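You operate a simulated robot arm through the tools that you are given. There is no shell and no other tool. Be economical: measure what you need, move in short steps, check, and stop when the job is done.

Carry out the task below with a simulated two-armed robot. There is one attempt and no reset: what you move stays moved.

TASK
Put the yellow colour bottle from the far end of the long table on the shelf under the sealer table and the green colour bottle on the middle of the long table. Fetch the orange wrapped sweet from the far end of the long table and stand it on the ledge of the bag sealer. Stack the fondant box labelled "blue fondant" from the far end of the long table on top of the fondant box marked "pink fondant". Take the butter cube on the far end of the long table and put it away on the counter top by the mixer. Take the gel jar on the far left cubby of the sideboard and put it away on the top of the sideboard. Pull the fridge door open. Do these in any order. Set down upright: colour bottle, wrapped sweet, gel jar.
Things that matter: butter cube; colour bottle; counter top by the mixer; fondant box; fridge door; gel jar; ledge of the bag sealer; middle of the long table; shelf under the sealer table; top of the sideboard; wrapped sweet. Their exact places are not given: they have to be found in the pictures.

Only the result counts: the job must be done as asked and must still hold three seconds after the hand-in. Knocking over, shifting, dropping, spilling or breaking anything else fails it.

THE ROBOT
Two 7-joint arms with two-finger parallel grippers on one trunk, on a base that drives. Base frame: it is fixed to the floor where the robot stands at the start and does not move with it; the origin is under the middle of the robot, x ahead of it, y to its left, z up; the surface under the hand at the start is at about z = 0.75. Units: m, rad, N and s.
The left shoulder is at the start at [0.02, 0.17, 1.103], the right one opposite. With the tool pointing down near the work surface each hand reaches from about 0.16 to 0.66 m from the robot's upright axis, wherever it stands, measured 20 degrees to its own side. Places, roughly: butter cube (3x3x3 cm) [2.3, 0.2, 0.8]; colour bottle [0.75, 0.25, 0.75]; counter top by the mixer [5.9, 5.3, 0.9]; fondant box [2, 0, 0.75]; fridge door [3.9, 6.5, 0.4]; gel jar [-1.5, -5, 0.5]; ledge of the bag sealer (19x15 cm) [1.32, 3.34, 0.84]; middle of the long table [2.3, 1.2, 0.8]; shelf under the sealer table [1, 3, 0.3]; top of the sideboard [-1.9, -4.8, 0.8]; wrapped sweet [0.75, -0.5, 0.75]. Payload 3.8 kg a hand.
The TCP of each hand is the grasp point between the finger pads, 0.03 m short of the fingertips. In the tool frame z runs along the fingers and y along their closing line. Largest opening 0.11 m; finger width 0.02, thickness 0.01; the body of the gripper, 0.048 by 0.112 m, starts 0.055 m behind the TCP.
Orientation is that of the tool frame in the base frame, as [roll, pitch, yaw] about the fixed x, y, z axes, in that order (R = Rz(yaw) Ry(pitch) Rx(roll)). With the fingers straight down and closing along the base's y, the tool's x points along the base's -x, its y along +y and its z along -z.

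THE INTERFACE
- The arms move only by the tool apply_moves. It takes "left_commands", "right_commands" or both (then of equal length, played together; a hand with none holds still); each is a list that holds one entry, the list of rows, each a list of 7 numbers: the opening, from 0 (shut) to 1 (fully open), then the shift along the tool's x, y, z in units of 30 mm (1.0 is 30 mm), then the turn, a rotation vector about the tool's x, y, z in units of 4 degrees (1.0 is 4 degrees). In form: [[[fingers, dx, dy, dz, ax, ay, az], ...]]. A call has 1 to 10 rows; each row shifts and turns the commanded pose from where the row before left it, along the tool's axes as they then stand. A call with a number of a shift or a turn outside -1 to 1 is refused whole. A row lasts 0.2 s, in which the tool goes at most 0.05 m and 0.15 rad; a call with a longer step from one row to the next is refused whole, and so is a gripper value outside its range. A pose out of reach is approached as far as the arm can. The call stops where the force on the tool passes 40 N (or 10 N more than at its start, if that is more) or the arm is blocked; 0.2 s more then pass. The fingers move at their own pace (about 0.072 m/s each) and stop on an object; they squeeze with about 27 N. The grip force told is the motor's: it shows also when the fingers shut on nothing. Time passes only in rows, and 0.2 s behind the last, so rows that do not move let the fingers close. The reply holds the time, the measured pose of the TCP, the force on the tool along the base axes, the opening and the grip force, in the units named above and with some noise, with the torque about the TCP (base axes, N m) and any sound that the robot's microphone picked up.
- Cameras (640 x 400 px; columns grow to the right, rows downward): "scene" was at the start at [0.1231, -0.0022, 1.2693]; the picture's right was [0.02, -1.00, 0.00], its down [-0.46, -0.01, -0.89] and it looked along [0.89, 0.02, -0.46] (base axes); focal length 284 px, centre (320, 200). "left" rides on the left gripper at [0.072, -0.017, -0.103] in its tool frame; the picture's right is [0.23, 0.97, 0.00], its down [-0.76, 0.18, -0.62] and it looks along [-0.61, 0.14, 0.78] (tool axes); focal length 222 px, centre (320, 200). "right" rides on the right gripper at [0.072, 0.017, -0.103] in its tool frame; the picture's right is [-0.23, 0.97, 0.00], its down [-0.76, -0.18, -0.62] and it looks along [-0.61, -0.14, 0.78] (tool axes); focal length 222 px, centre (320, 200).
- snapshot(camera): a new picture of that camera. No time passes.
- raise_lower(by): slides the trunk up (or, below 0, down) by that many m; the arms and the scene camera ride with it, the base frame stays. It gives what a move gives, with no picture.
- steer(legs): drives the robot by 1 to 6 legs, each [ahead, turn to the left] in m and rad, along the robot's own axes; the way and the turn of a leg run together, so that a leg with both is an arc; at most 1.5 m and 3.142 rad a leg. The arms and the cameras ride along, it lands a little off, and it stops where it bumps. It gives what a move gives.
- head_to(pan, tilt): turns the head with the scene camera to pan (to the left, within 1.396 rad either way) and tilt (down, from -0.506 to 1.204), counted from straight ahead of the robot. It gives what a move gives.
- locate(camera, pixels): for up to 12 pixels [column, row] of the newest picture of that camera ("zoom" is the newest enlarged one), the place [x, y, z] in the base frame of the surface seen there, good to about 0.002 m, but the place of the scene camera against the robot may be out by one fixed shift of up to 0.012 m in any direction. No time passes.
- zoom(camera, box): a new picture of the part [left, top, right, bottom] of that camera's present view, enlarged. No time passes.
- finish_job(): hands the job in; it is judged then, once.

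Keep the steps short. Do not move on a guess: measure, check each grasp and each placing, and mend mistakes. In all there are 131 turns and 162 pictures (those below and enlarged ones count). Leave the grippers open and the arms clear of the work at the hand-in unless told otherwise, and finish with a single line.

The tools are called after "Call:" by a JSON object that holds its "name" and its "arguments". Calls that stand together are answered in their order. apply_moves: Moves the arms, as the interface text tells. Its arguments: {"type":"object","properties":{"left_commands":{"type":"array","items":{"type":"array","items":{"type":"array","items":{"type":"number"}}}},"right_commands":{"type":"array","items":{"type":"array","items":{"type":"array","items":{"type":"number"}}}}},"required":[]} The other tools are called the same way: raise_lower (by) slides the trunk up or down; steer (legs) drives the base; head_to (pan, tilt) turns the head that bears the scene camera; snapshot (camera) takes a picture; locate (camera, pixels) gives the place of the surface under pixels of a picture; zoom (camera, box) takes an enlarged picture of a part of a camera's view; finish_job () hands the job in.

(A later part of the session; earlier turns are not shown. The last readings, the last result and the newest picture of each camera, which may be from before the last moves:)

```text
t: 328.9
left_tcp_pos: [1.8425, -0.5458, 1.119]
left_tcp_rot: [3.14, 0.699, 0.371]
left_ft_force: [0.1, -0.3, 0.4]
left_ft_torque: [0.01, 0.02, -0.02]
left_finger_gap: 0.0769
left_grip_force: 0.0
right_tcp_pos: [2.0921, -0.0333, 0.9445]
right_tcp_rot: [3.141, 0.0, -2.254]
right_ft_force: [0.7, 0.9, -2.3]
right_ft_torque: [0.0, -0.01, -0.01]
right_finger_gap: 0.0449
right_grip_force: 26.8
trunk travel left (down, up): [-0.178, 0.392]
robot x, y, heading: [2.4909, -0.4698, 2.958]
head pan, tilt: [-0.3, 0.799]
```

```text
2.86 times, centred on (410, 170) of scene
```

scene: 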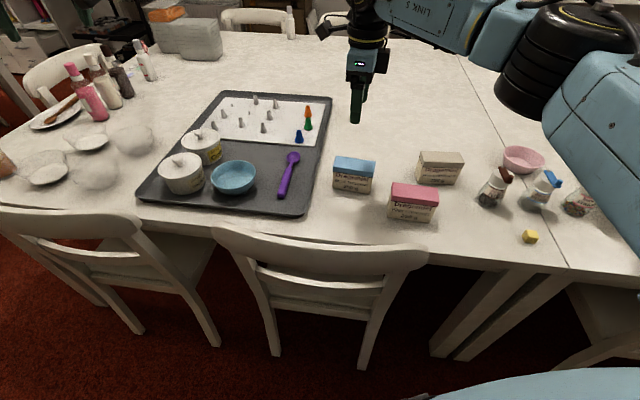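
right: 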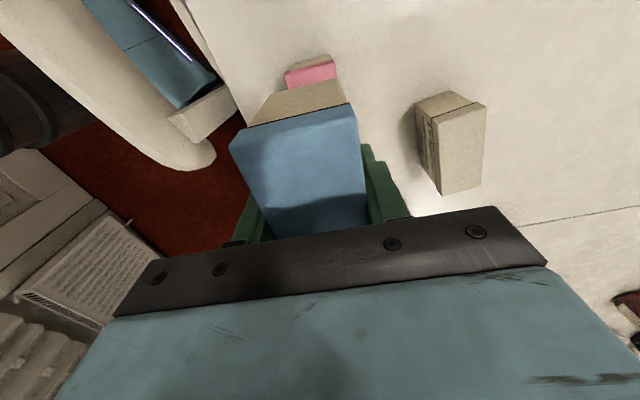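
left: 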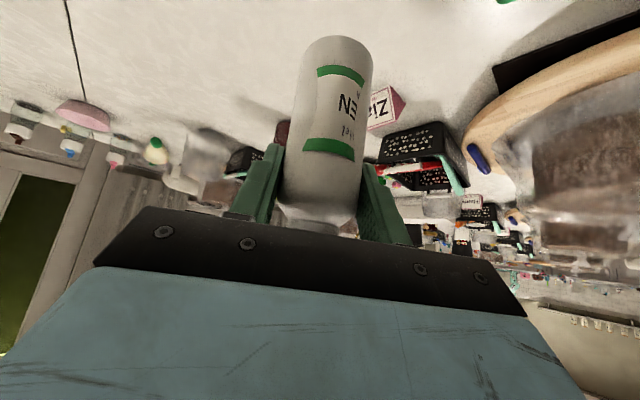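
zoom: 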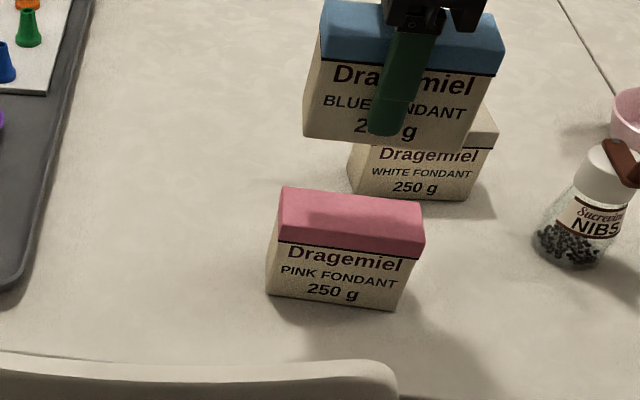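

Aligned. Lower 6.8 cm with the trunk, then creep.

Call:
{"name": "raise_lower", "arguments": {"by": -0.066}}

Call:
{"name": "apply_moves", "arguments": {"right_commands": [[[0, 0, 0, 0.1, 0, 0, 0], [0, 0, 0, 0.1, 0, 0, 0]]]}}

Call:
{"name": "apply_moves", "arguments": {"right_commands": [[[0, 0, 0, 0.05, 0, 0, 0]]]}}

Call:
{"name": "zoom", "arguments": {"camera": "scene", "box": [340, 120, 480, 260]}}

```text
t: 330.0
left_tcp_pos: [1.8437, -0.5454, 1.0539]
left_tcp_rot: [3.139, 0.698, 0.372]
left_ft_force: [0.6, -0.5, 0.1]
left_ft_torque: [0.01, 0.01, 0.0]
left_finger_gap: 0.077
left_grip_force: 0.1
right_tcp_pos: [2.0921, -0.0339, 0.879]
right_tcp_rot: [-3.141, -0.001, -2.254]
right_ft_force: [-0.9, -0.2, -1.7]
right_ft_torque: [0.01, 0.02, 0.0]
right_finger_gap: 0.045
right_grip_force: 26.8
trunk travel left (down, up): [-0.112, 0.458]
robot x, y, heading: [2.4842, -0.4746, 2.954]
head pan, tilt: [-0.3, 0.799]
```

```text
t: 330.6
left_tcp_pos: [1.8424, -0.5462, 1.0547]
left_tcp_rot: [3.139, 0.698, 0.372]
left_ft_force: [0.1, 0.4, 0.4]
left_ft_torque: [0.01, -0.01, 0.01]
left_finger_gap: 0.0767
left_grip_force: 0.1
right_tcp_pos: [2.0906, -0.0343, 0.8729]
right_tcp_rot: [-3.141, -0.001, -2.253]
right_ft_force: [-1.1, 0.1, -3.2]
right_ft_torque: [-0.04, -0.01, 0.01]
right_finger_gap: 0.0448
right_grip_force: 26.9
trunk travel left (down, up): [-0.112, 0.458]
robot x, y, heading: [2.4881, -0.4716, 2.957]
head pan, tilt: [-0.3, 0.799]
```

```text
t: 331.0
left_tcp_pos: [1.8427, -0.5462, 1.0545]
left_tcp_rot: [3.14, 0.698, 0.372]
left_ft_force: [-0.4, 0.3, -0.3]
left_ft_torque: [-0.01, 0.0, 0.03]
left_finger_gap: 0.0769
left_grip_force: 0.0
right_tcp_pos: [2.0922, -0.0343, 0.8721]
right_tcp_rot: [3.141, -0.001, -2.253]
right_ft_force: [0.0, -0.3, -1.8]
right_ft_torque: [0.01, 0.04, 0.0]
right_finger_gap: 0.0449
right_grip_force: 27.0
trunk travel left (down, up): [-0.112, 0.458]
robot x, y, heading: [2.4917, -0.474, 2.95]
head pan, tilt: [-0.3, 0.799]
```

```text
2.86 times, centred on (410, 190) of scene
```

zoom: 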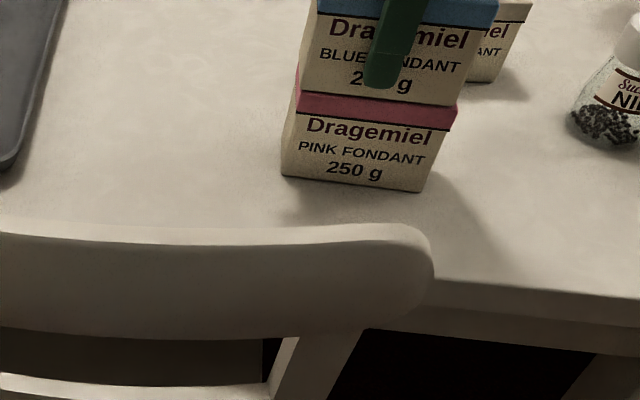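

Aligned well on top. Creep the last mm or two to contact, release, rise.

Call:
{"name": "apply_moves", "arguments": {"right_commands": [[[0, 0, 0, 0.05, 0, 0, 0], [0, 0, 0, 0.04, 0, 0, 0]]]}}

Call:
{"name": "apply_moves", "arguments": {"right_commands": [[[0.5, 0, 0, 0, 0, 0, 0], [0.7, 0, 0, 0, 0, 0, 0], [0.7, 0, 0, 0, 0, 0, 0], [0.7, 0, 0, 0, 0, 0, 0]]]}}

Call:
{"name": "raise_lower", "arguments": {"by": 0.13}}

Call:
{"name": "snapshot", "arguments": {"camera": "scene"}}

Call:
{"name": "snapshot", "arguments": {"camera": "right"}}

```text
t: 331.6
left_tcp_pos: [1.8426, -0.5456, 1.0542]
left_tcp_rot: [3.139, 0.699, 0.372]
left_ft_force: [0.1, -0.6, 0.7]
left_ft_torque: [-0.03, 0.02, -0.01]
left_finger_gap: 0.077
left_grip_force: 0.0
right_tcp_pos: [2.0917, -0.0339, 0.8693]
right_tcp_rot: [3.138, -0.003, -2.254]
right_ft_force: [0.2, -0.7, 4.7]
right_ft_torque: [0.21, -0.35, 0.01]
right_finger_gap: 0.045
right_grip_force: 26.8
trunk travel left (down, up): [-0.112, 0.458]
robot x, y, heading: [2.4884, -0.4696, 2.958]
head pan, tilt: [-0.3, 0.799]
```

```text
t: 332.6
left_tcp_pos: [1.8426, -0.545, 1.0543]
left_tcp_rot: [3.139, 0.697, 0.37]
left_ft_force: [0.0, 0.1, 0.4]
left_ft_torque: [-0.02, 0.02, -0.02]
left_finger_gap: 0.0768
left_grip_force: 0.1
right_tcp_pos: [2.0926, -0.0341, 0.8695]
right_tcp_rot: [3.141, 0.0, -2.253]
right_ft_force: [0.1, -0.6, -0.5]
right_ft_torque: [0.02, -0.02, -0.02]
right_finger_gap: 0.0768
right_grip_force: 0.0
trunk travel left (down, up): [-0.112, 0.458]
robot x, y, heading: [2.4886, -0.4698, 2.958]
head pan, tilt: [-0.3, 0.799]
```

```text
t: 334.2
left_tcp_pos: [1.8434, -0.5453, 1.1836]
left_tcp_rot: [3.14, 0.697, 0.371]
left_ft_force: [0.3, 0.6, -0.3]
left_ft_torque: [-0.01, 0.04, 0.01]
left_finger_gap: 0.077
left_grip_force: 0.1
right_tcp_pos: [2.0917, -0.0342, 0.9974]
right_tcp_rot: [-3.141, 0.001, -2.251]
right_ft_force: [0.5, 0.3, 0.2]
right_ft_torque: [0.0, 0.04, 0.0]
right_finger_gap: 0.077
right_grip_force: 0.0
trunk travel left (down, up): [-0.242, 0.328]
robot x, y, heading: [2.4905, -0.4772, 2.958]
head pan, tilt: [-0.3, 0.799]
```

```text
59 pictures are left
```

scene: 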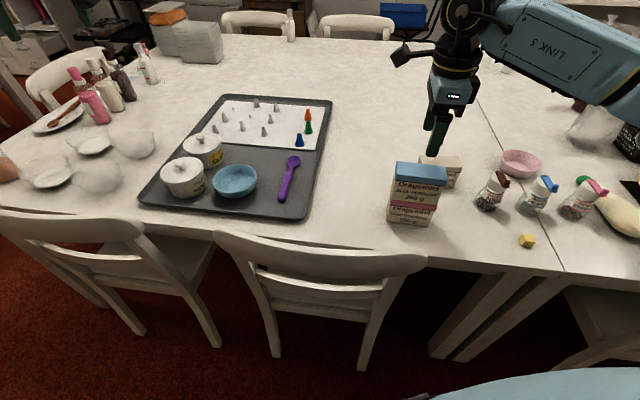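

```text
58 pictures are left
```

right: 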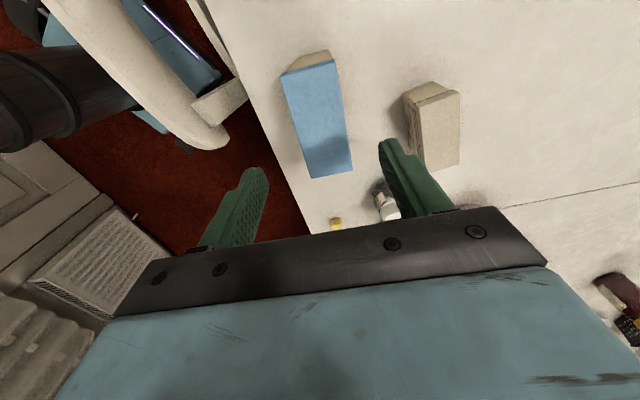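

Stacked neatly. Next the butter: turn base right 0.5, re-yaw the wrist, look with the right camera.

Call:
{"name": "steer", "arguments": {"legs": [[0, -0.5]]}}

Call:
{"name": "apply_moves", "arguments": {"right_commands": [[[0.6, 0, 0, 0, 0, 0, -1], [0.6, 0, 0, 0, 0, 0, -1], [0.6, 0, 0, 0, 0, 0, -1], [0.6, 0, 0, 0, 0, 0, -1], [0.6, 0, 0, 0, 0, 0, -1], [0.6, 0, 0, 0, 0, 0, -1]]]}}

Call:
{"name": "snapshot", "arguments": {"camera": "right"}}

```text
t: 336.0
left_tcp_pos: [1.8868, -0.2287, 1.184]
left_tcp_rot: [3.14, 0.699, -0.126]
left_ft_force: [0.9, -0.3, -0.7]
left_ft_torque: [-0.02, -0.04, 0.02]
left_finger_gap: 0.0769
left_grip_force: 0.1
right_tcp_pos: [2.3498, 0.1041, 0.9994]
right_tcp_rot: [3.142, -0.002, -2.75]
right_ft_force: [-0.1, 0.0, 1.0]
right_ft_torque: [0.02, 0.0, -0.03]
right_finger_gap: 0.0769
right_grip_force: 0.0
trunk travel left (down, up): [-0.242, 0.328]
robot x, y, heading: [2.4935, -0.4717, 2.458]
head pan, tilt: [-0.3, 0.799]
```

```text
t: 337.4
left_tcp_pos: [1.8865, -0.2279, 1.1842]
left_tcp_rot: [-3.141, 0.697, -0.125]
left_ft_force: [-0.3, -0.3, 0.1]
left_ft_torque: [0.0, -0.02, -0.02]
left_finger_gap: 0.0768
left_grip_force: 0.0
right_tcp_pos: [2.3505, 0.1035, 0.9993]
right_tcp_rot: [-3.142, -0.001, -2.332]
right_ft_force: [0.2, -0.7, -0.7]
right_ft_torque: [0.0, 0.03, 0.03]
right_finger_gap: 0.0658
right_grip_force: 0.0
trunk travel left (down, up): [-0.242, 0.328]
robot x, y, heading: [2.4861, -0.4727, 2.459]
head pan, tilt: [-0.3, 0.799]
```

```text
57 pictures are left
```

right: 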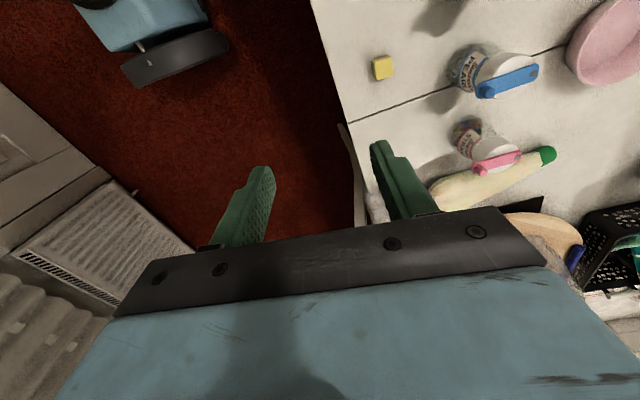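

Call:
{"name": "zoom", "arguments": {"camera": "right", "box": [350, 40, 414, 90]}}

Call:
{"name": "locate", "arguments": {"camera": "right", "pixels": [[383, 67], [378, 60], [388, 60], [390, 72], [380, 76], [400, 95], [383, 72]]}}

```text
8.00 times, centred on (382, 65) of right
```

zoom: 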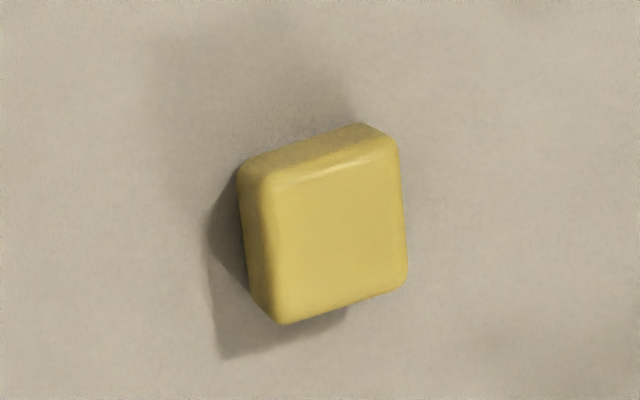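

```text
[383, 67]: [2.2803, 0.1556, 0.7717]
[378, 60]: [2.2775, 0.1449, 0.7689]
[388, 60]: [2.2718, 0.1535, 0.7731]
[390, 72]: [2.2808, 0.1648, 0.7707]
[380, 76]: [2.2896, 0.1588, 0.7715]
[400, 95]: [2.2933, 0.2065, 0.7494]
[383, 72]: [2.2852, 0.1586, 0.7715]
```

Cube top centre (2.280, 0.156), top z 0.772. Align above it and check the arm's clearance.

Call:
{"name": "apply_moves", "arguments": {"right_commands": [[[0.45, 0.12, 0.967, 0, 0, 0, 0], [0.45, 0.12, 0.967, 0, 0, 0, 0], [0.45, 0.12, 0.967, 0, 0, 0, 0], [0.45, 0, 0, 0, 0, 0, -0.6], [0.45, 0, 0, 0, 0, 0, -0.6]]]}}

Call:
{"name": "head_to", "arguments": {"pan": -0.4, "tilt": 0.7}}

Call:
{"name": "snapshot", "arguments": {"camera": "scene"}}

Call:
{"name": "locate", "arguments": {"camera": "scene", "pixels": [[560, 180], [620, 200], [500, 130], [450, 60], [400, 200], [600, 250]]}}

```text
t: 338.6
left_tcp_pos: [1.8869, -0.2268, 1.184]
left_tcp_rot: [3.14, 0.698, -0.125]
left_ft_force: [0.5, 0.1, -0.2]
left_ft_torque: [0.0, 0.01, 0.01]
left_finger_gap: 0.0772
left_grip_force: 0.0
right_tcp_pos: [2.2786, 0.1551, 0.9986]
right_tcp_rot: [-3.14, -0.001, -2.248]
right_ft_force: [0.1, -0.4, -0.5]
right_ft_torque: [0.01, 0.03, -0.01]
right_finger_gap: 0.0497
right_grip_force: 0.0
trunk travel left (down, up): [-0.242, 0.328]
robot x, y, heading: [2.4887, -0.4723, 2.459]
head pan, tilt: [-0.3, 0.799]
```

```text
t: 339.3
left_tcp_pos: [1.8856, -0.2278, 1.1844]
left_tcp_rot: [3.14, 0.7, -0.127]
left_ft_force: [0.2, 0.2, -0.3]
left_ft_torque: [-0.02, 0.01, 0.0]
left_finger_gap: 0.077
left_grip_force: 0.0
right_tcp_pos: [2.279, 0.1541, 0.9992]
right_tcp_rot: [-3.141, -0.001, -2.25]
right_ft_force: [0.9, 0.3, 0.1]
right_ft_torque: [0.01, 0.0, 0.01]
right_finger_gap: 0.0491
right_grip_force: 0.2
trunk travel left (down, up): [-0.242, 0.328]
robot x, y, heading: [2.4922, -0.469, 2.456]
head pan, tilt: [-0.4, 0.7]
```

```text
55 pictures are left
```

scene: 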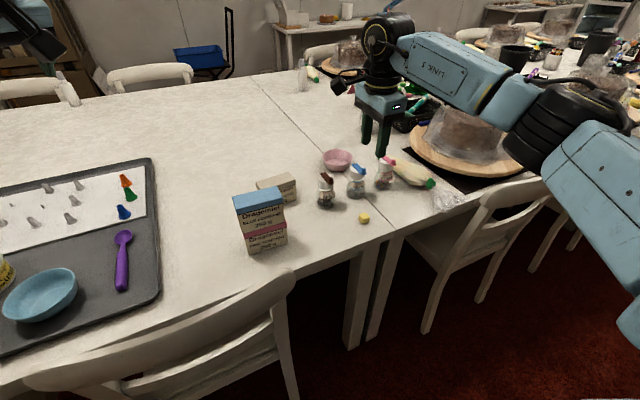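

```text
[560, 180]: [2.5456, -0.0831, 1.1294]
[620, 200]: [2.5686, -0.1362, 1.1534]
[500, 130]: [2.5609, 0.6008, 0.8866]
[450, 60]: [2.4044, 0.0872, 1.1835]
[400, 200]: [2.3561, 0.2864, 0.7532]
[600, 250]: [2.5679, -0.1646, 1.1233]
```

Clear. Lower to grasp height, close, lift.

Call:
{"name": "raise_lower", "arguments": {"by": -0.213}}

Call:
{"name": "snapshot", "arguments": {"camera": "right"}}

Call:
{"name": "apply_moves", "arguments": {"right_commands": [[[0, 0, 0, 0, 0, 0, 0], [0, 0, 0, 0, 0, 0, 0], [0, 0, 0, 0, 0, 0, 0], [0, 0, 0, 0, 0, 0, 0]]]}}

Call:
{"name": "raise_lower", "arguments": {"by": 0.35}}

Call:
{"name": "snapshot", "arguments": {"camera": "right"}}

```text
t: 341.6
left_tcp_pos: [1.8862, -0.2286, 0.9715]
left_tcp_rot: [3.14, 0.698, -0.125]
left_ft_force: [0.7, 0.7, 0.5]
left_ft_torque: [0.02, -0.03, 0.03]
left_finger_gap: 0.0771
left_grip_force: 0.1
right_tcp_pos: [2.2794, 0.1549, 0.7866]
right_tcp_rot: [-3.14, 0.0, -2.25]
right_ft_force: [0.5, 0.6, -0.1]
right_ft_torque: [-0.03, -0.04, 0.03]
right_finger_gap: 0.0494
right_grip_force: 0.2
trunk travel left (down, up): [-0.029, 0.541]
robot x, y, heading: [2.4918, -0.4714, 2.457]
head pan, tilt: [-0.4, 0.7]
```

```text
54 pictures are left
```

right: 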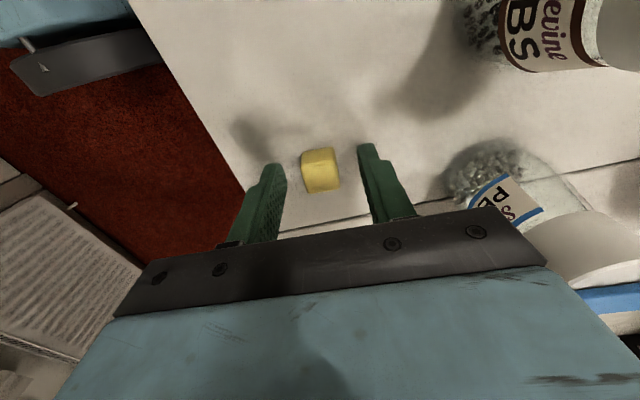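

```text
t: 342.6
left_tcp_pos: [1.8866, -0.2281, 0.9709]
left_tcp_rot: [3.139, 0.698, -0.127]
left_ft_force: [0.8, 0.2, -0.1]
left_ft_torque: [-0.01, -0.02, 0.05]
left_finger_gap: 0.077
left_grip_force: 0.1
right_tcp_pos: [2.2787, 0.1554, 0.7872]
right_tcp_rot: [-3.141, 0.0, -2.247]
right_ft_force: [-0.4, 0.8, 0.6]
right_ft_torque: [-0.03, 0.01, 0.01]
right_finger_gap: 0.0212
right_grip_force: 26.9
trunk travel left (down, up): [-0.029, 0.541]
robot x, y, heading: [2.4924, -0.472, 2.454]
head pan, tilt: [-0.4, 0.7]
```

```text
t: 346.0
left_tcp_pos: [1.8854, -0.2271, 1.3218]
left_tcp_rot: [3.14, 0.699, -0.127]
left_ft_force: [-1.0, 0.1, -0.1]
left_ft_torque: [-0.01, -0.01, -0.02]
left_finger_gap: 0.0772
left_grip_force: 0.0
right_tcp_pos: [2.2785, 0.1556, 1.1365]
right_tcp_rot: [-3.141, 0.0, -2.249]
right_ft_force: [0.9, 0.1, -0.8]
right_ft_torque: [0.0, 0.0, 0.0]
right_finger_gap: 0.0215
right_grip_force: 27.3
trunk travel left (down, up): [-0.379, 0.191]
robot x, y, heading: [2.4915, -0.4709, 2.458]
head pan, tilt: [-0.4, 0.7]
```

```text
53 pictures are left
```

right: 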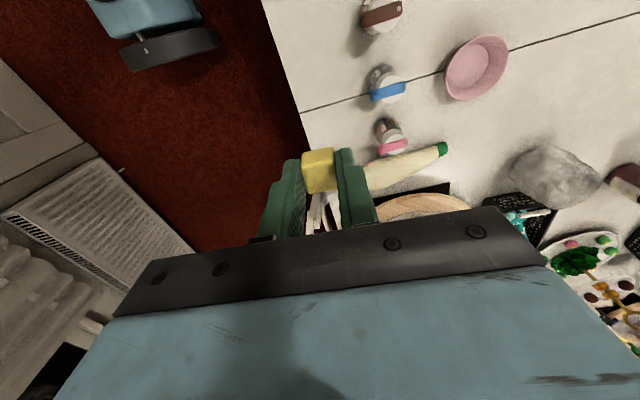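

Butter held (21 mm). Raise fully, turn along the window aisle and look towards the kitchen.

Call:
{"name": "raise_lower", "arguments": {"by": 0.18}}

Call:
{"name": "steer", "arguments": {"legs": [[-0.1, 0], [0, -1.483]]}}

Call:
{"name": "head_to", "arguments": {"pan": 0.0, "tilt": 0.3}}

Call:
{"name": "snapshot", "arguments": {"camera": "scene"}}

```text
t: 348.0
left_tcp_pos: [1.8857, -0.2281, 1.4998]
left_tcp_rot: [3.141, 0.698, -0.126]
left_ft_force: [0.3, -0.1, 0.5]
left_ft_torque: [0.01, 0.0, 0.0]
left_finger_gap: 0.0771
left_grip_force: 0.0
right_tcp_pos: [2.2787, 0.155, 1.3165]
right_tcp_rot: [-3.141, -0.001, -2.246]
right_ft_force: [-0.1, 0.9, 0.4]
right_ft_torque: [-0.01, -0.01, 0.02]
right_finger_gap: 0.021
right_grip_force: 27.3
trunk travel left (down, up): [-0.559, 0.011]
robot x, y, heading: [2.4905, -0.4751, 2.459]
head pan, tilt: [-0.4, 0.7]
```

```text
t: 352.8
left_tcp_pos: [2.7585, 0.0876, 1.5019]
left_tcp_rot: [3.138, 0.698, -1.608]
left_ft_force: [0.3, -0.8, -0.7]
left_ft_torque: [0.0, -0.02, 0.02]
left_finger_gap: 0.0771
left_grip_force: 0.0
right_tcp_pos: [3.1734, -0.2708, 1.3169]
right_tcp_rot: [-3.14, -0.001, 2.551]
right_ft_force: [-0.3, -0.4, -1.1]
right_ft_torque: [-0.02, 0.0, -0.02]
right_finger_gap: 0.0212
right_grip_force: 26.8
trunk travel left (down, up): [-0.559, 0.011]
robot x, y, heading: [2.5653, -0.5313, 0.975]
head pan, tilt: [-0.4, 0.7]
```

```text
t: 353.6
left_tcp_pos: [2.7584, 0.0885, 1.5016]
left_tcp_rot: [3.14, 0.699, -1.607]
left_ft_force: [0.1, -0.2, -0.3]
left_ft_torque: [0.0, 0.01, -0.03]
left_finger_gap: 0.0768
left_grip_force: 0.1
right_tcp_pos: [3.1737, -0.2695, 1.3167]
right_tcp_rot: [3.14, 0.0, 2.552]
right_ft_force: [0.2, 0.0, -1.0]
right_ft_torque: [0.02, 0.0, 0.03]
right_finger_gap: 0.0215
right_grip_force: 27.4
trunk travel left (down, up): [-0.559, 0.011]
robot x, y, heading: [2.5679, -0.5337, 0.973]
head pan, tilt: [0.0, 0.3]
```

```text
52 pictures are left
```

scene: 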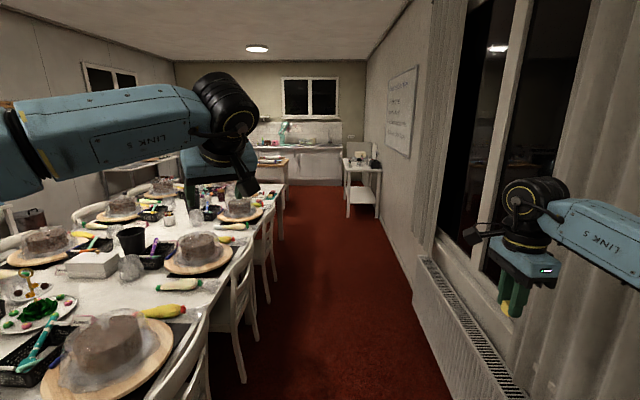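

Aisle is clear to the kitchen. Measure the side table, island, counter.

Call:
{"name": "locate", "arguments": {"camera": "scene", "pixels": [[347, 205], [345, 160], [300, 200], [285, 180], [282, 210], [300, 148], [285, 135], [320, 150], [250, 350], [340, 300], [430, 330], [245, 375]]}}

Call:
{"name": "zoom", "arguments": {"camera": "scene", "box": [240, 100, 400, 220]}}

```text
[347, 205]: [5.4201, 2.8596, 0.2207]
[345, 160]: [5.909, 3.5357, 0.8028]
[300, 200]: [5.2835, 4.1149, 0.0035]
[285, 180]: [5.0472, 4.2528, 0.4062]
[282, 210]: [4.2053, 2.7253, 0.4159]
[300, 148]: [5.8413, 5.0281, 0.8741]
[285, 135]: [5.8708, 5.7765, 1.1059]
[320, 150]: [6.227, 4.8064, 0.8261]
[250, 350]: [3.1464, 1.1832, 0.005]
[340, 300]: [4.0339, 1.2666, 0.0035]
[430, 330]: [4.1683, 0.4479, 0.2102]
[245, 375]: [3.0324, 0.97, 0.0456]
```

```text
3.33 times, centred on (320, 160) of scene
```

zoom: 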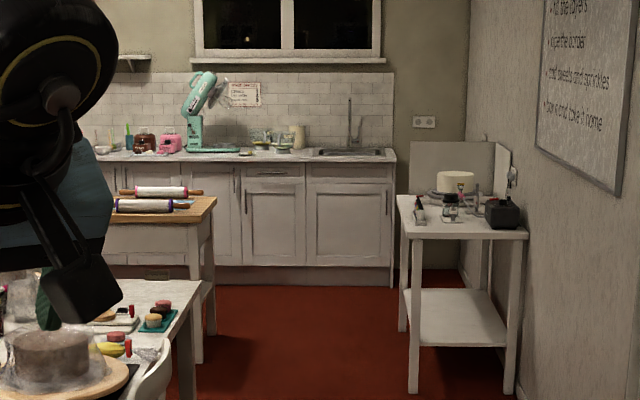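

Corridor centre n≈2.4. Pull the right hand inward and drive to the kitchen counter.

Call:
{"name": "apply_moves", "arguments": {"right_commands": [[[0, 1, 0, 0, 0, 0, 0], [0, 1, 0, 0, 0, 0, 0], [0, 1, 0, 0, 0, 0, 0], [0, 1, 0, 0, 0, 0, 0], [0, 1, 0, 0, 0, 0, 0], [0, 1, 0, 0, 0, 0, 0]]]}}

Call:
{"name": "steer", "arguments": {"legs": [[1.5, 0.02], [1.5, -0.01], [1.4, 0]]}}

Call:
{"name": "snapshot", "arguments": {"camera": "scene"}}

```text
t: 355.0
left_tcp_pos: [2.7585, 0.0892, 1.5008]
left_tcp_rot: [-3.14, 0.698, -1.607]
left_ft_force: [0.1, 0.8, 0.1]
left_ft_torque: [-0.01, -0.02, -0.04]
left_finger_gap: 0.0769
left_grip_force: 0.1
right_tcp_pos: [3.0222, -0.1691, 1.3166]
right_tcp_rot: [3.141, -0.001, 2.552]
right_ft_force: [-0.9, -0.6, -0.1]
right_ft_torque: [-0.02, 0.01, -0.04]
right_finger_gap: 0.0214
right_grip_force: 26.6
trunk travel left (down, up): [-0.559, 0.011]
robot x, y, heading: [2.5683, -0.5322, 0.973]
head pan, tilt: [0.0, 0.3]
```

```text
t: 376.1
left_tcp_pos: [5.1798, 3.7633, 1.5012]
left_tcp_rot: [3.141, 0.697, -1.608]
left_ft_force: [-0.6, 0.3, 0.0]
left_ft_torque: [-0.02, -0.01, -0.02]
left_finger_gap: 0.0772
left_grip_force: 0.0
right_tcp_pos: [5.4456, 3.5051, 1.3184]
right_tcp_rot: [3.141, 0.0, 2.553]
right_ft_force: [-0.2, 0.2, -0.5]
right_ft_torque: [-0.01, 0.01, -0.03]
right_finger_gap: 0.0214
right_grip_force: 26.8
trunk travel left (down, up): [-0.559, 0.011]
robot x, y, heading: [4.9895, 3.1386, 0.973]
head pan, tilt: [0.0, 0.3]
```

```text
50 pictures are left
```

scene: 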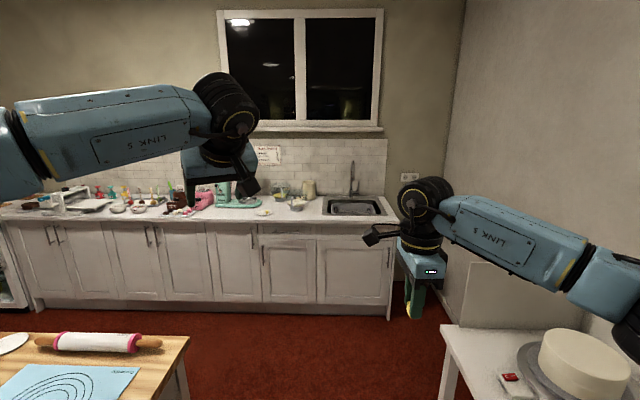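

Call:
{"name": "locate", "arguments": {"camera": "scene", "pixels": [[275, 216], [240, 203], [300, 213], [270, 222], [300, 203], [262, 210], [320, 216], [330, 208], [280, 195], [308, 188], [185, 350], [450, 345]]}}

Call:
{"name": "zoom", "arguments": {"camera": "scene", "box": [150, 140, 400, 250]}}

```text
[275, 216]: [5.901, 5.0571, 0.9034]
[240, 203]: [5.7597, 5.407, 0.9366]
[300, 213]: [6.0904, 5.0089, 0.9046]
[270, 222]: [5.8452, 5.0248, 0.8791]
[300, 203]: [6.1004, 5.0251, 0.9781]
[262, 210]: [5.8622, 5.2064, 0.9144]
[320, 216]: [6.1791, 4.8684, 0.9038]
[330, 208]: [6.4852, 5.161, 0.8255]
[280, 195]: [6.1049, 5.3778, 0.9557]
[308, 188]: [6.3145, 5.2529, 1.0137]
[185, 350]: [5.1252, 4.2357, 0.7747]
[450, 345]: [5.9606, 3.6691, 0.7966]
```

```text
2.56 times, centred on (275, 195) of scene
```

zoom: 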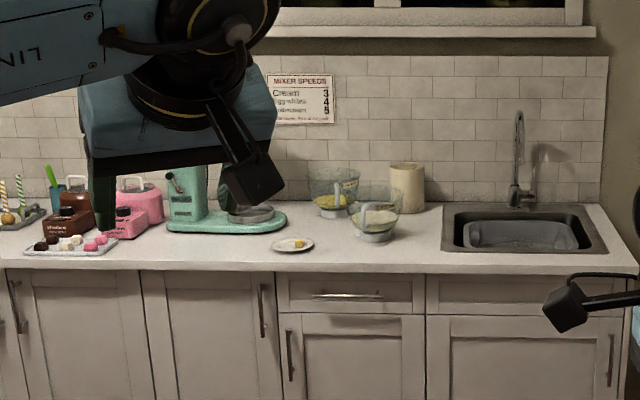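

Counter z≈0.903; a plate sits at (5.86,5.21) and the mixer left of it. Free spot between plate and glass bowl. Drive up to the counter.

Call:
{"name": "steer", "arguments": {"legs": [[0, 0.132], [1.2, 0], [0.46, 0], [0, -0.13]]}}

Call:
{"name": "raise_lower", "arguments": {"by": -0.15}}

Call:
{"name": "head_to", "arguments": {"pan": 0.1, "tilt": 0.75}}

Call:
{"name": "snapshot", "arguments": {"camera": "scene"}}

Call:
{"name": "snapshot", "arguments": {"camera": "right"}}

```text
t: 385.8
left_tcp_pos: [5.9453, 5.2538, 1.5006]
left_tcp_rot: [3.14, 0.699, -1.618]
left_ft_force: [-0.6, -0.7, 0.6]
left_ft_torque: [-0.01, 0.01, 0.03]
left_finger_gap: 0.0771
left_grip_force: 0.0
right_tcp_pos: [6.2092, 4.995, 1.3168]
right_tcp_rot: [-3.141, -0.001, 2.545]
right_ft_force: [-0.8, 0.4, 0.5]
right_ft_torque: [0.0, 0.03, 0.03]
right_finger_gap: 0.0213
right_grip_force: 26.8
trunk travel left (down, up): [-0.559, 0.011]
robot x, y, heading: [5.7468, 4.6334, 0.971]
head pan, tilt: [0.0, 0.3]
```

```text
t: 387.5
left_tcp_pos: [5.9442, 5.2537, 1.3526]
left_tcp_rot: [-3.141, 0.698, -1.614]
left_ft_force: [0.3, -0.6, 0.8]
left_ft_torque: [-0.02, -0.02, -0.02]
left_finger_gap: 0.077
left_grip_force: 0.1
right_tcp_pos: [6.2081, 4.9944, 1.167]
right_tcp_rot: [3.139, 0.0, 2.545]
right_ft_force: [-0.9, -0.4, -0.3]
right_ft_torque: [-0.01, -0.04, 0.0]
right_finger_gap: 0.0214
right_grip_force: 26.9
trunk travel left (down, up): [-0.409, 0.161]
robot x, y, heading: [5.7477, 4.6359, 0.968]
head pan, tilt: [0.0, 0.3]
```

```text
t: 388.4
left_tcp_pos: [5.9446, 5.2543, 1.3517]
left_tcp_rot: [3.14, 0.698, -1.614]
left_ft_force: [0.4, 0.0, 0.5]
left_ft_torque: [0.02, 0.03, -0.01]
left_finger_gap: 0.077
left_grip_force: 0.0
right_tcp_pos: [6.208, 4.9941, 1.1671]
right_tcp_rot: [-3.141, 0.0, 2.543]
right_ft_force: [0.4, -0.1, 0.3]
right_ft_torque: [-0.02, -0.01, -0.01]
right_finger_gap: 0.0214
right_grip_force: 27.0
trunk travel left (down, up): [-0.409, 0.161]
robot x, y, heading: [5.7487, 4.632, 0.965]
head pan, tilt: [0.099, 0.75]
```

```text
48 pictures are left
```

scene: 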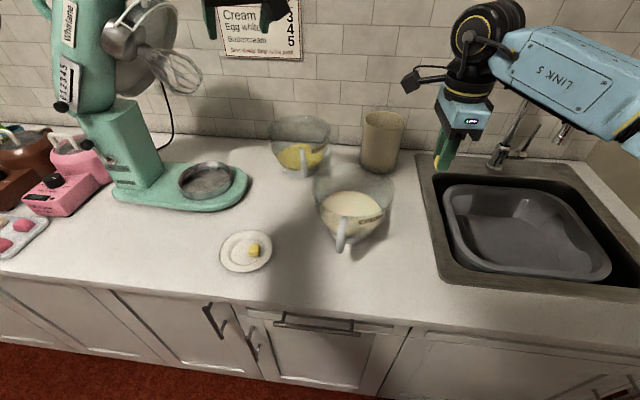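

```text
47 pictures are left
```

right: 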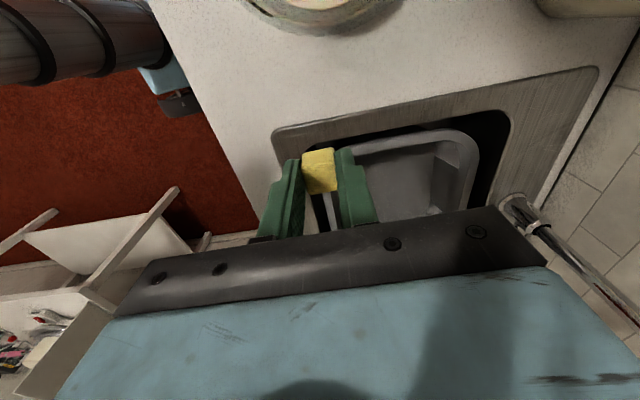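

Call:
{"name": "locate", "arguments": {"camera": "scene", "pixels": [[300, 270], [290, 250], [205, 240], [190, 255], [222, 250], [270, 252], [340, 250], [300, 312], [440, 165], [285, 225]]}}

Call:
{"name": "locate", "arguments": {"camera": "right", "pixels": [[250, 80], [230, 100], [300, 60], [310, 15]]}}

```text
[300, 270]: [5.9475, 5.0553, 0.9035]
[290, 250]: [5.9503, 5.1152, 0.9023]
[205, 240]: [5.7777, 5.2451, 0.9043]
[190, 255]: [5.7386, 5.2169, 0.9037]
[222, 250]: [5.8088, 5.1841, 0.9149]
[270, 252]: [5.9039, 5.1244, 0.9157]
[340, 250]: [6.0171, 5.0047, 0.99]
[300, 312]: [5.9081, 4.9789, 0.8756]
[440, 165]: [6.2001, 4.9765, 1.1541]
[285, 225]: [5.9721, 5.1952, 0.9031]
```

```text
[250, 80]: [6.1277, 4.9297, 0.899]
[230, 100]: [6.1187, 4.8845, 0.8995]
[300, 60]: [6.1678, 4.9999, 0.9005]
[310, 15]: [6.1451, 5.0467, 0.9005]
```

Call:
{"name": "zoom", "arguments": {"camera": "scene", "box": [190, 120, 410, 300]}}

Call:
{"name": "locate", "arguments": {"camera": "scene", "pixels": [[318, 195], [317, 182], [340, 240], [330, 222], [330, 170], [305, 178], [245, 200], [285, 225], [60, 20], [185, 75]]}}

```text
2.22 times, centred on (300, 210) of scene
```

zoom: 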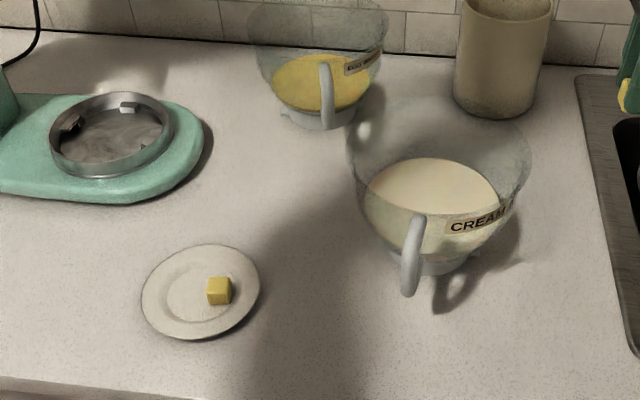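

```text
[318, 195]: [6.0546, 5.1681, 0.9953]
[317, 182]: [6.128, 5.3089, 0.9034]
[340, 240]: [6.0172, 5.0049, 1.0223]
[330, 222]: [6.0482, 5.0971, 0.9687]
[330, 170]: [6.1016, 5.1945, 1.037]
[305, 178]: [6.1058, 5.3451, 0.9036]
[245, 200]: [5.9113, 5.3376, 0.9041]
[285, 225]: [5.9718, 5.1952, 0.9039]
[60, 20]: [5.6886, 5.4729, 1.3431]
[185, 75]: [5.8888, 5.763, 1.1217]
```

The patch between mixer base, plate and bowl at ≈(5.95, 5.235) is free and right by the mixer. Retract the left hand, turn the base left 0.45 and ease in.

Call:
{"name": "apply_moves", "arguments": {"left_commands": [[[0.7, 0.765, 0, -0.644, 0, 0, 0], [0.7, 0.765, 0, -0.644, 0, 0, 0], [0.7, 0.765, 0, -0.644, 0, 0, 0], [0.7, 0.765, 0, -0.644, 0, 0, 0], [0.7, 0.765, 0, -0.644, 0, 0, 0], [0.7, 0.765, 0, -0.644, 0, 0, 0]]]}}

Call:
{"name": "steer", "arguments": {"legs": [[0, 0.45], [0.05, 0]]}}

Call:
{"name": "snapshot", "arguments": {"camera": "right"}}

```text
t: 389.8
left_tcp_pos: [5.9365, 5.0734, 1.3513]
left_tcp_rot: [3.14, 0.701, -1.615]
left_ft_force: [-0.3, -0.4, 0.3]
left_ft_torque: [0.01, -0.03, 0.0]
left_finger_gap: 0.077
left_grip_force: 0.2
right_tcp_pos: [6.2072, 4.9941, 1.1665]
right_tcp_rot: [3.14, 0.001, 2.544]
right_ft_force: [-0.5, -0.7, 0.9]
right_ft_torque: [-0.03, -0.01, 0.0]
right_finger_gap: 0.0213
right_grip_force: 26.8
trunk travel left (down, up): [-0.409, 0.161]
robot x, y, heading: [5.7487, 4.6311, 0.97]
head pan, tilt: [0.099, 0.75]
```

```text
t: 392.1
left_tcp_pos: [5.7335, 5.1636, 1.3515]
left_tcp_rot: [3.141, 0.7, -1.166]
left_ft_force: [0.2, 0.4, 0.3]
left_ft_torque: [-0.04, 0.03, 0.02]
left_finger_gap: 0.0771
left_grip_force: 0.1
right_tcp_pos: [6.0123, 5.2099, 1.1655]
right_tcp_rot: [-3.141, 0.0, 2.996]
right_ft_force: [-0.4, -0.1, -0.2]
right_ft_torque: [-0.02, -0.03, 0.04]
right_finger_gap: 0.0215
right_grip_force: 27.0
trunk travel left (down, up): [-0.409, 0.161]
robot x, y, heading: [5.759, 4.6787, 1.419]
head pan, tilt: [0.099, 0.75]
```

```text
45 pictures are left
```

right: 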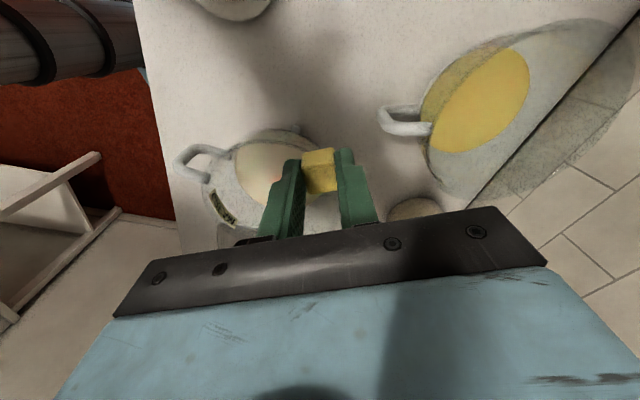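

Call:
{"name": "apply_moves", "arguments": {"right_commands": [[[0, 0.864, 0.153, 0, 0, 0, 0], [0, 0.864, 0.153, 0, 0, 0, 0], [0, 0.864, 0.153, 0, 0, 0, 0]]]}}

Call:
{"name": "snapshot", "arguments": {"camera": "right"}}

Call:
{"name": "snapshot", "arguments": {"camera": "scene"}}

```text
t: 392.9
left_tcp_pos: [5.7317, 5.1612, 1.3526]
left_tcp_rot: [-3.141, 0.698, -1.163]
left_ft_force: [0.1, 0.5, 0.5]
left_ft_torque: [0.03, 0.03, 0.0]
left_finger_gap: 0.0768
left_grip_force: 0.0
right_tcp_pos: [5.9377, 5.2313, 1.1674]
right_tcp_rot: [3.14, 0.0, 2.993]
right_ft_force: [0.2, -0.1, 1.2]
right_ft_torque: [-0.01, -0.02, -0.03]
right_finger_gap: 0.0213
right_grip_force: 27.7
trunk travel left (down, up): [-0.409, 0.161]
robot x, y, heading: [5.7533, 4.6812, 1.418]
head pan, tilt: [0.099, 0.75]
```

```text
44 pictures are left
```

right: 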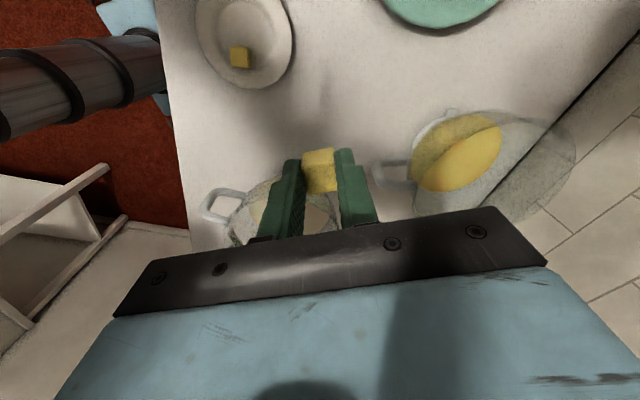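

```text
43 pictures are left
```

scene: 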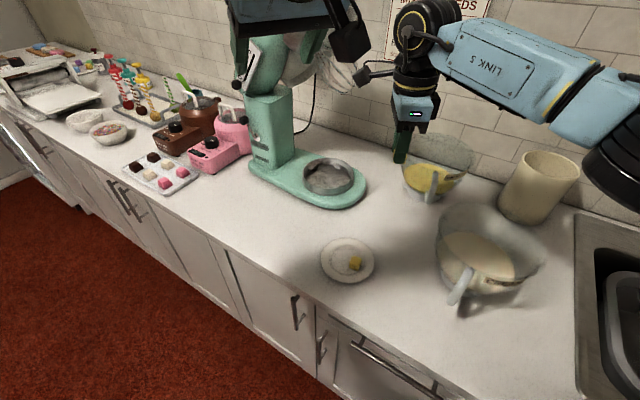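

Call:
{"name": "locate", "arguments": {"camera": "right", "pixels": [[290, 60], [260, 85], [340, 110], [330, 140], [378, 172], [252, 205], [215, 205], [400, 20], [375, 140]]}}

Call:
{"name": "locate", "arguments": {"camera": "scene", "pixels": [[402, 155], [425, 185], [445, 225], [370, 75]]}}

```text
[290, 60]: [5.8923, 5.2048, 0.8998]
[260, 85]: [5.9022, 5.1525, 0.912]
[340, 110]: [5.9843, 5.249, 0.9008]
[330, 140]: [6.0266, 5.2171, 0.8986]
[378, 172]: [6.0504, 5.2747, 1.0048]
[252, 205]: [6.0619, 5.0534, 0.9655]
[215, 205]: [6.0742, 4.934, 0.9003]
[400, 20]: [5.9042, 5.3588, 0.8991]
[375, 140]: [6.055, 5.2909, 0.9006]
```

```text
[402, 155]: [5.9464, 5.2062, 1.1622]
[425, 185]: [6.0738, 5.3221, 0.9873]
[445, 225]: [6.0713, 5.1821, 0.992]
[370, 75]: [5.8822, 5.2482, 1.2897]
```

Call:
{"name": "apply_moves", "arguments": {"right_commands": [[[0, -0.5, 0, 0, 0, 0, 0]]]}}

Call:
{"name": "locate", "arguments": {"camera": "scene", "pixels": [[590, 165], [620, 205], [560, 140], [550, 157], [520, 120], [630, 180], [575, 100], [480, 90]]}}

Call:
{"name": "raise_lower", "arguments": {"by": -0.12}}

Call:
{"name": "head_to", "arguments": {"pan": -0.4, "tilt": 0.6}}

Call:
{"name": "snapshot", "arguments": {"camera": "scene"}}

```text
t: 393.3
left_tcp_pos: [5.7333, 5.1608, 1.3513]
left_tcp_rot: [3.139, 0.698, -1.166]
left_ft_force: [-0.5, 0.2, 1.5]
left_ft_torque: [-0.03, 0.0, 0.0]
left_finger_gap: 0.0774
left_grip_force: 0.1
right_tcp_pos: [5.953, 5.231, 1.1663]
right_tcp_rot: [-3.142, -0.002, 2.995]
right_ft_force: [0.8, 1.0, -1.3]
right_ft_torque: [0.01, 0.0, -0.02]
right_finger_gap: 0.0212
right_grip_force: 26.8
trunk travel left (down, up): [-0.409, 0.161]
robot x, y, heading: [5.7572, 4.6817, 1.419]
head pan, tilt: [0.099, 0.75]
```

```text
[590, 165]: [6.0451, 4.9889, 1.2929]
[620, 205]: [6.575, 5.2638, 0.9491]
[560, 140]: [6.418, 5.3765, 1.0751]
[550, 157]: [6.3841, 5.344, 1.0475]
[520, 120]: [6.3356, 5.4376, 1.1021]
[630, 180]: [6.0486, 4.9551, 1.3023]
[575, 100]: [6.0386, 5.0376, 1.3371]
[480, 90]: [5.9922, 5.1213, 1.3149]
```

```text
t: 394.8
left_tcp_pos: [5.7335, 5.1623, 1.2308]
left_tcp_rot: [-3.141, 0.697, -1.164]
left_ft_force: [-0.2, 0.1, -0.1]
left_ft_torque: [0.02, 0.01, 0.03]
left_finger_gap: 0.0771
left_grip_force: 0.0
right_tcp_pos: [5.9527, 5.2296, 1.0466]
right_tcp_rot: [3.141, 0.0, 2.994]
right_ft_force: [0.2, -0.9, -0.4]
right_ft_torque: [-0.05, 0.0, 0.03]
right_finger_gap: 0.021
right_grip_force: 26.5
trunk travel left (down, up): [-0.289, 0.281]
robot x, y, heading: [5.757, 4.6794, 1.42]
head pan, tilt: [0.099, 0.75]
```

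```text
t: 395.7
left_tcp_pos: [5.7326, 5.1615, 1.2306]
left_tcp_rot: [3.14, 0.698, -1.168]
left_ft_force: [0.0, -0.1, -0.2]
left_ft_torque: [-0.04, 0.0, -0.06]
left_finger_gap: 0.0771
left_grip_force: 0.0
right_tcp_pos: [5.9525, 5.2308, 1.0467]
right_tcp_rot: [3.141, -0.001, 2.994]
right_ft_force: [0.3, -0.5, 0.1]
right_ft_torque: [0.02, -0.01, 0.02]
right_finger_gap: 0.0213
right_grip_force: 27.0
trunk travel left (down, up): [-0.289, 0.281]
robot x, y, heading: [5.7579, 4.681, 1.416]
head pan, tilt: [-0.4, 0.6]
```

```text
42 pictures are left
```

scene: 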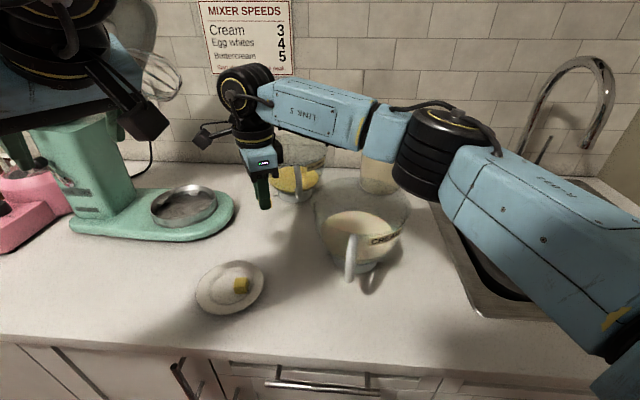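

The forearm passes over the cream bowl, so I'll lower the rest with the arm (keeps the elbow high), in small steps.

Call:
{"name": "apply_moves", "arguments": {"right_commands": [[[0, 0, 0, 0.8, 0, 0, 0], [0, 0, 0, 0.8, 0, 0, 0]]]}}

Call:
{"name": "zoom", "arguments": {"camera": "scene", "box": [180, 60, 480, 330]}}

Call:
{"name": "locate", "arguments": {"camera": "scene", "pixels": [[320, 150], [345, 155], [400, 185], [415, 205], [380, 160], [360, 185], [405, 210]]}}

```text
t: 396.3
left_tcp_pos: [5.7328, 5.1612, 1.2311]
left_tcp_rot: [3.14, 0.698, -1.166]
left_ft_force: [-0.1, 0.3, 0.0]
left_ft_torque: [-0.01, -0.01, 0.0]
left_finger_gap: 0.0768
left_grip_force: 0.0
right_tcp_pos: [5.9527, 5.2303, 0.9977]
right_tcp_rot: [-3.14, 0.0, 2.997]
right_ft_force: [-0.1, 0.5, 0.2]
right_ft_torque: [0.02, -0.01, -0.02]
right_finger_gap: 0.0214
right_grip_force: 26.9
trunk travel left (down, up): [-0.289, 0.281]
robot x, y, heading: [5.7586, 4.6848, 1.414]
head pan, tilt: [-0.4, 0.6]
```

```text
1.48 times, centred on (330, 195) of scene
```

zoom: 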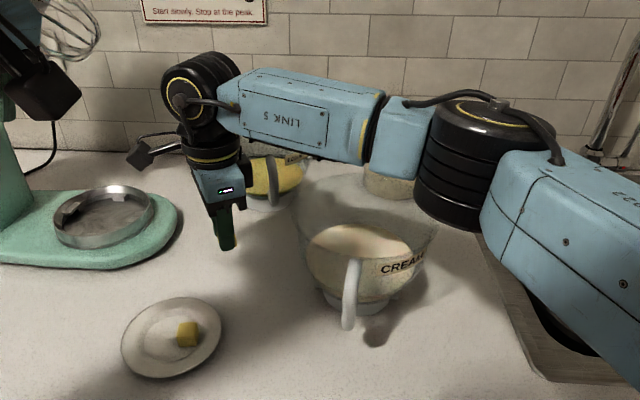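

```text
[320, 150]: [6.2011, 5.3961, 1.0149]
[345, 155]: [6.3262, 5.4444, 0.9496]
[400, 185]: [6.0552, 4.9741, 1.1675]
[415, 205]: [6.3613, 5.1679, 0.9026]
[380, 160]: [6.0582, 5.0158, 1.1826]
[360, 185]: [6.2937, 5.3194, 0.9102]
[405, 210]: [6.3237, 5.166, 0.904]
```

Elbow stays ≥12 cm above the rim. Continue down and creep to contact.

Call:
{"name": "apply_moves", "arguments": {"right_commands": [[[0, 0, 0, 0.8, 0, 0, 0], [0, 0, 0, 0.8, 0, 0, 0], [0, 0, 0, 0.2, 0, 0, 0]]]}}

Call:
{"name": "apply_moves", "arguments": {"right_commands": [[[0, 0, 0, 0.06, 0, 0, 0], [0, 0, 0, 0.06, 0, 0, 0]]]}}

Call:
{"name": "snapshot", "arguments": {"camera": "right"}}

```text
t: 397.1
left_tcp_pos: [5.7336, 5.1612, 1.2313]
left_tcp_rot: [3.14, 0.696, -1.167]
left_ft_force: [-0.3, -0.6, -0.1]
left_ft_torque: [0.01, 0.02, 0.01]
left_finger_gap: 0.0768
left_grip_force: 0.2
right_tcp_pos: [5.9524, 5.2307, 0.9448]
right_tcp_rot: [3.14, -0.001, 2.995]
right_ft_force: [0.9, 0.4, -0.2]
right_ft_torque: [0.01, 0.02, -0.02]
right_finger_gap: 0.0211
right_grip_force: 27.5
trunk travel left (down, up): [-0.289, 0.281]
robot x, y, heading: [5.7538, 4.681, 1.411]
head pan, tilt: [-0.4, 0.6]
```

```text
t: 397.7
left_tcp_pos: [5.7334, 5.161, 1.2308]
left_tcp_rot: [3.139, 0.697, -1.166]
left_ft_force: [-0.6, -0.1, 0.1]
left_ft_torque: [-0.02, -0.01, -0.03]
left_finger_gap: 0.0768
left_grip_force: 0.1
right_tcp_pos: [5.9519, 5.2298, 0.9411]
right_tcp_rot: [3.139, 0.001, 2.995]
right_ft_force: [-0.3, -0.1, -0.6]
right_ft_torque: [-0.01, -0.02, 0.02]
right_finger_gap: 0.0214
right_grip_force: 27.0
trunk travel left (down, up): [-0.289, 0.281]
robot x, y, heading: [5.7553, 4.685, 1.415]
head pan, tilt: [-0.4, 0.6]
```

```text
40 pictures are left
```

right: 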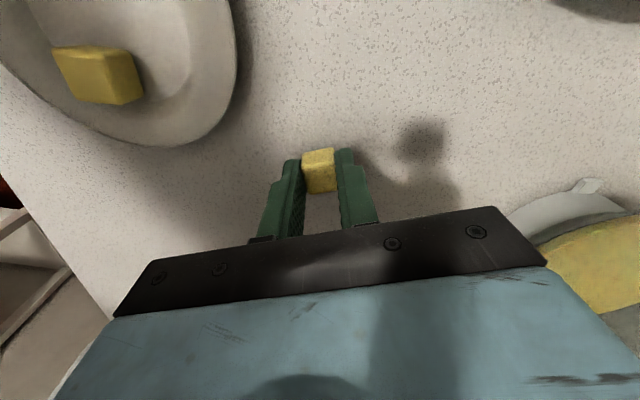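

Nearly touching. Two more mm, open modestly (neighbours are near), rise straight.

Call:
{"name": "apply_moves", "arguments": {"right_commands": [[[0, 0, 0, 0.05, 0, 0, 0], [0, 0, 0, 0.05, 0, 0, 0], [0.3, 0, 0, 0, 0, 0, 0], [0.45, 0, 0, 0, 0, 0, 0], [0.45, 0, 0, 0, 0, 0, 0], [0.45, 0, 0, -0.5, 0, 0, 0], [0.45, 0, 0, -1, 0, 0, 0], [0.45, 0, 0, -1, 0, 0, 0], [0.45, 0, 0, -1, 0, 0, 0], [0.45, 0, 0, -1, 0, 0, 0]]]}}

Call:
{"name": "snapshot", "arguments": {"camera": "right"}}

Call:
{"name": "raise_lower", "arguments": {"by": 0.25}}

```text
t: 399.9
left_tcp_pos: [5.7327, 5.1618, 1.2313]
left_tcp_rot: [3.141, 0.698, -1.165]
left_ft_force: [-0.2, 0.1, -0.5]
left_ft_torque: [0.01, -0.02, 0.0]
left_finger_gap: 0.0769
left_grip_force: 0.1
right_tcp_pos: [5.9541, 5.2306, 1.0727]
right_tcp_rot: [3.14, 0.001, 2.995]
right_ft_force: [-0.1, -0.4, 0.5]
right_ft_torque: [-0.03, -0.02, -0.01]
right_finger_gap: 0.0494
right_grip_force: 0.0
trunk travel left (down, up): [-0.289, 0.281]
robot x, y, heading: [5.7614, 4.6814, 1.41]
head pan, tilt: [-0.4, 0.6]
```

```text
39 pictures are left
```

right: 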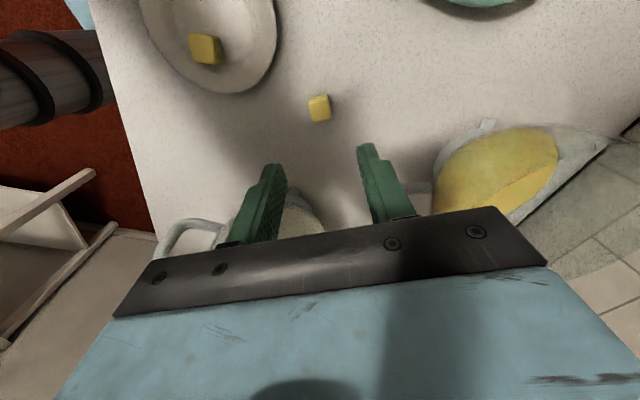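

```text
t: 402.5
left_tcp_pos: [5.7321, 5.1615, 1.4806]
left_tcp_rot: [3.139, 0.698, -1.165]
left_ft_force: [-0.3, 0.4, 0.3]
left_ft_torque: [0.0, -0.03, 0.01]
left_finger_gap: 0.0769
left_grip_force: 0.0
right_tcp_pos: [5.9532, 5.2303, 1.322]
right_tcp_rot: [3.141, 0.0, 2.996]
right_ft_force: [0.0, -0.2, -0.7]
right_ft_torque: [-0.04, 0.02, 0.01]
right_finger_gap: 0.0496
right_grip_force: 0.1
trunk travel left (down, up): [-0.539, 0.031]
robot x, y, heading: [5.7579, 4.6814, 1.416]
head pan, tilt: [-0.4, 0.6]
```

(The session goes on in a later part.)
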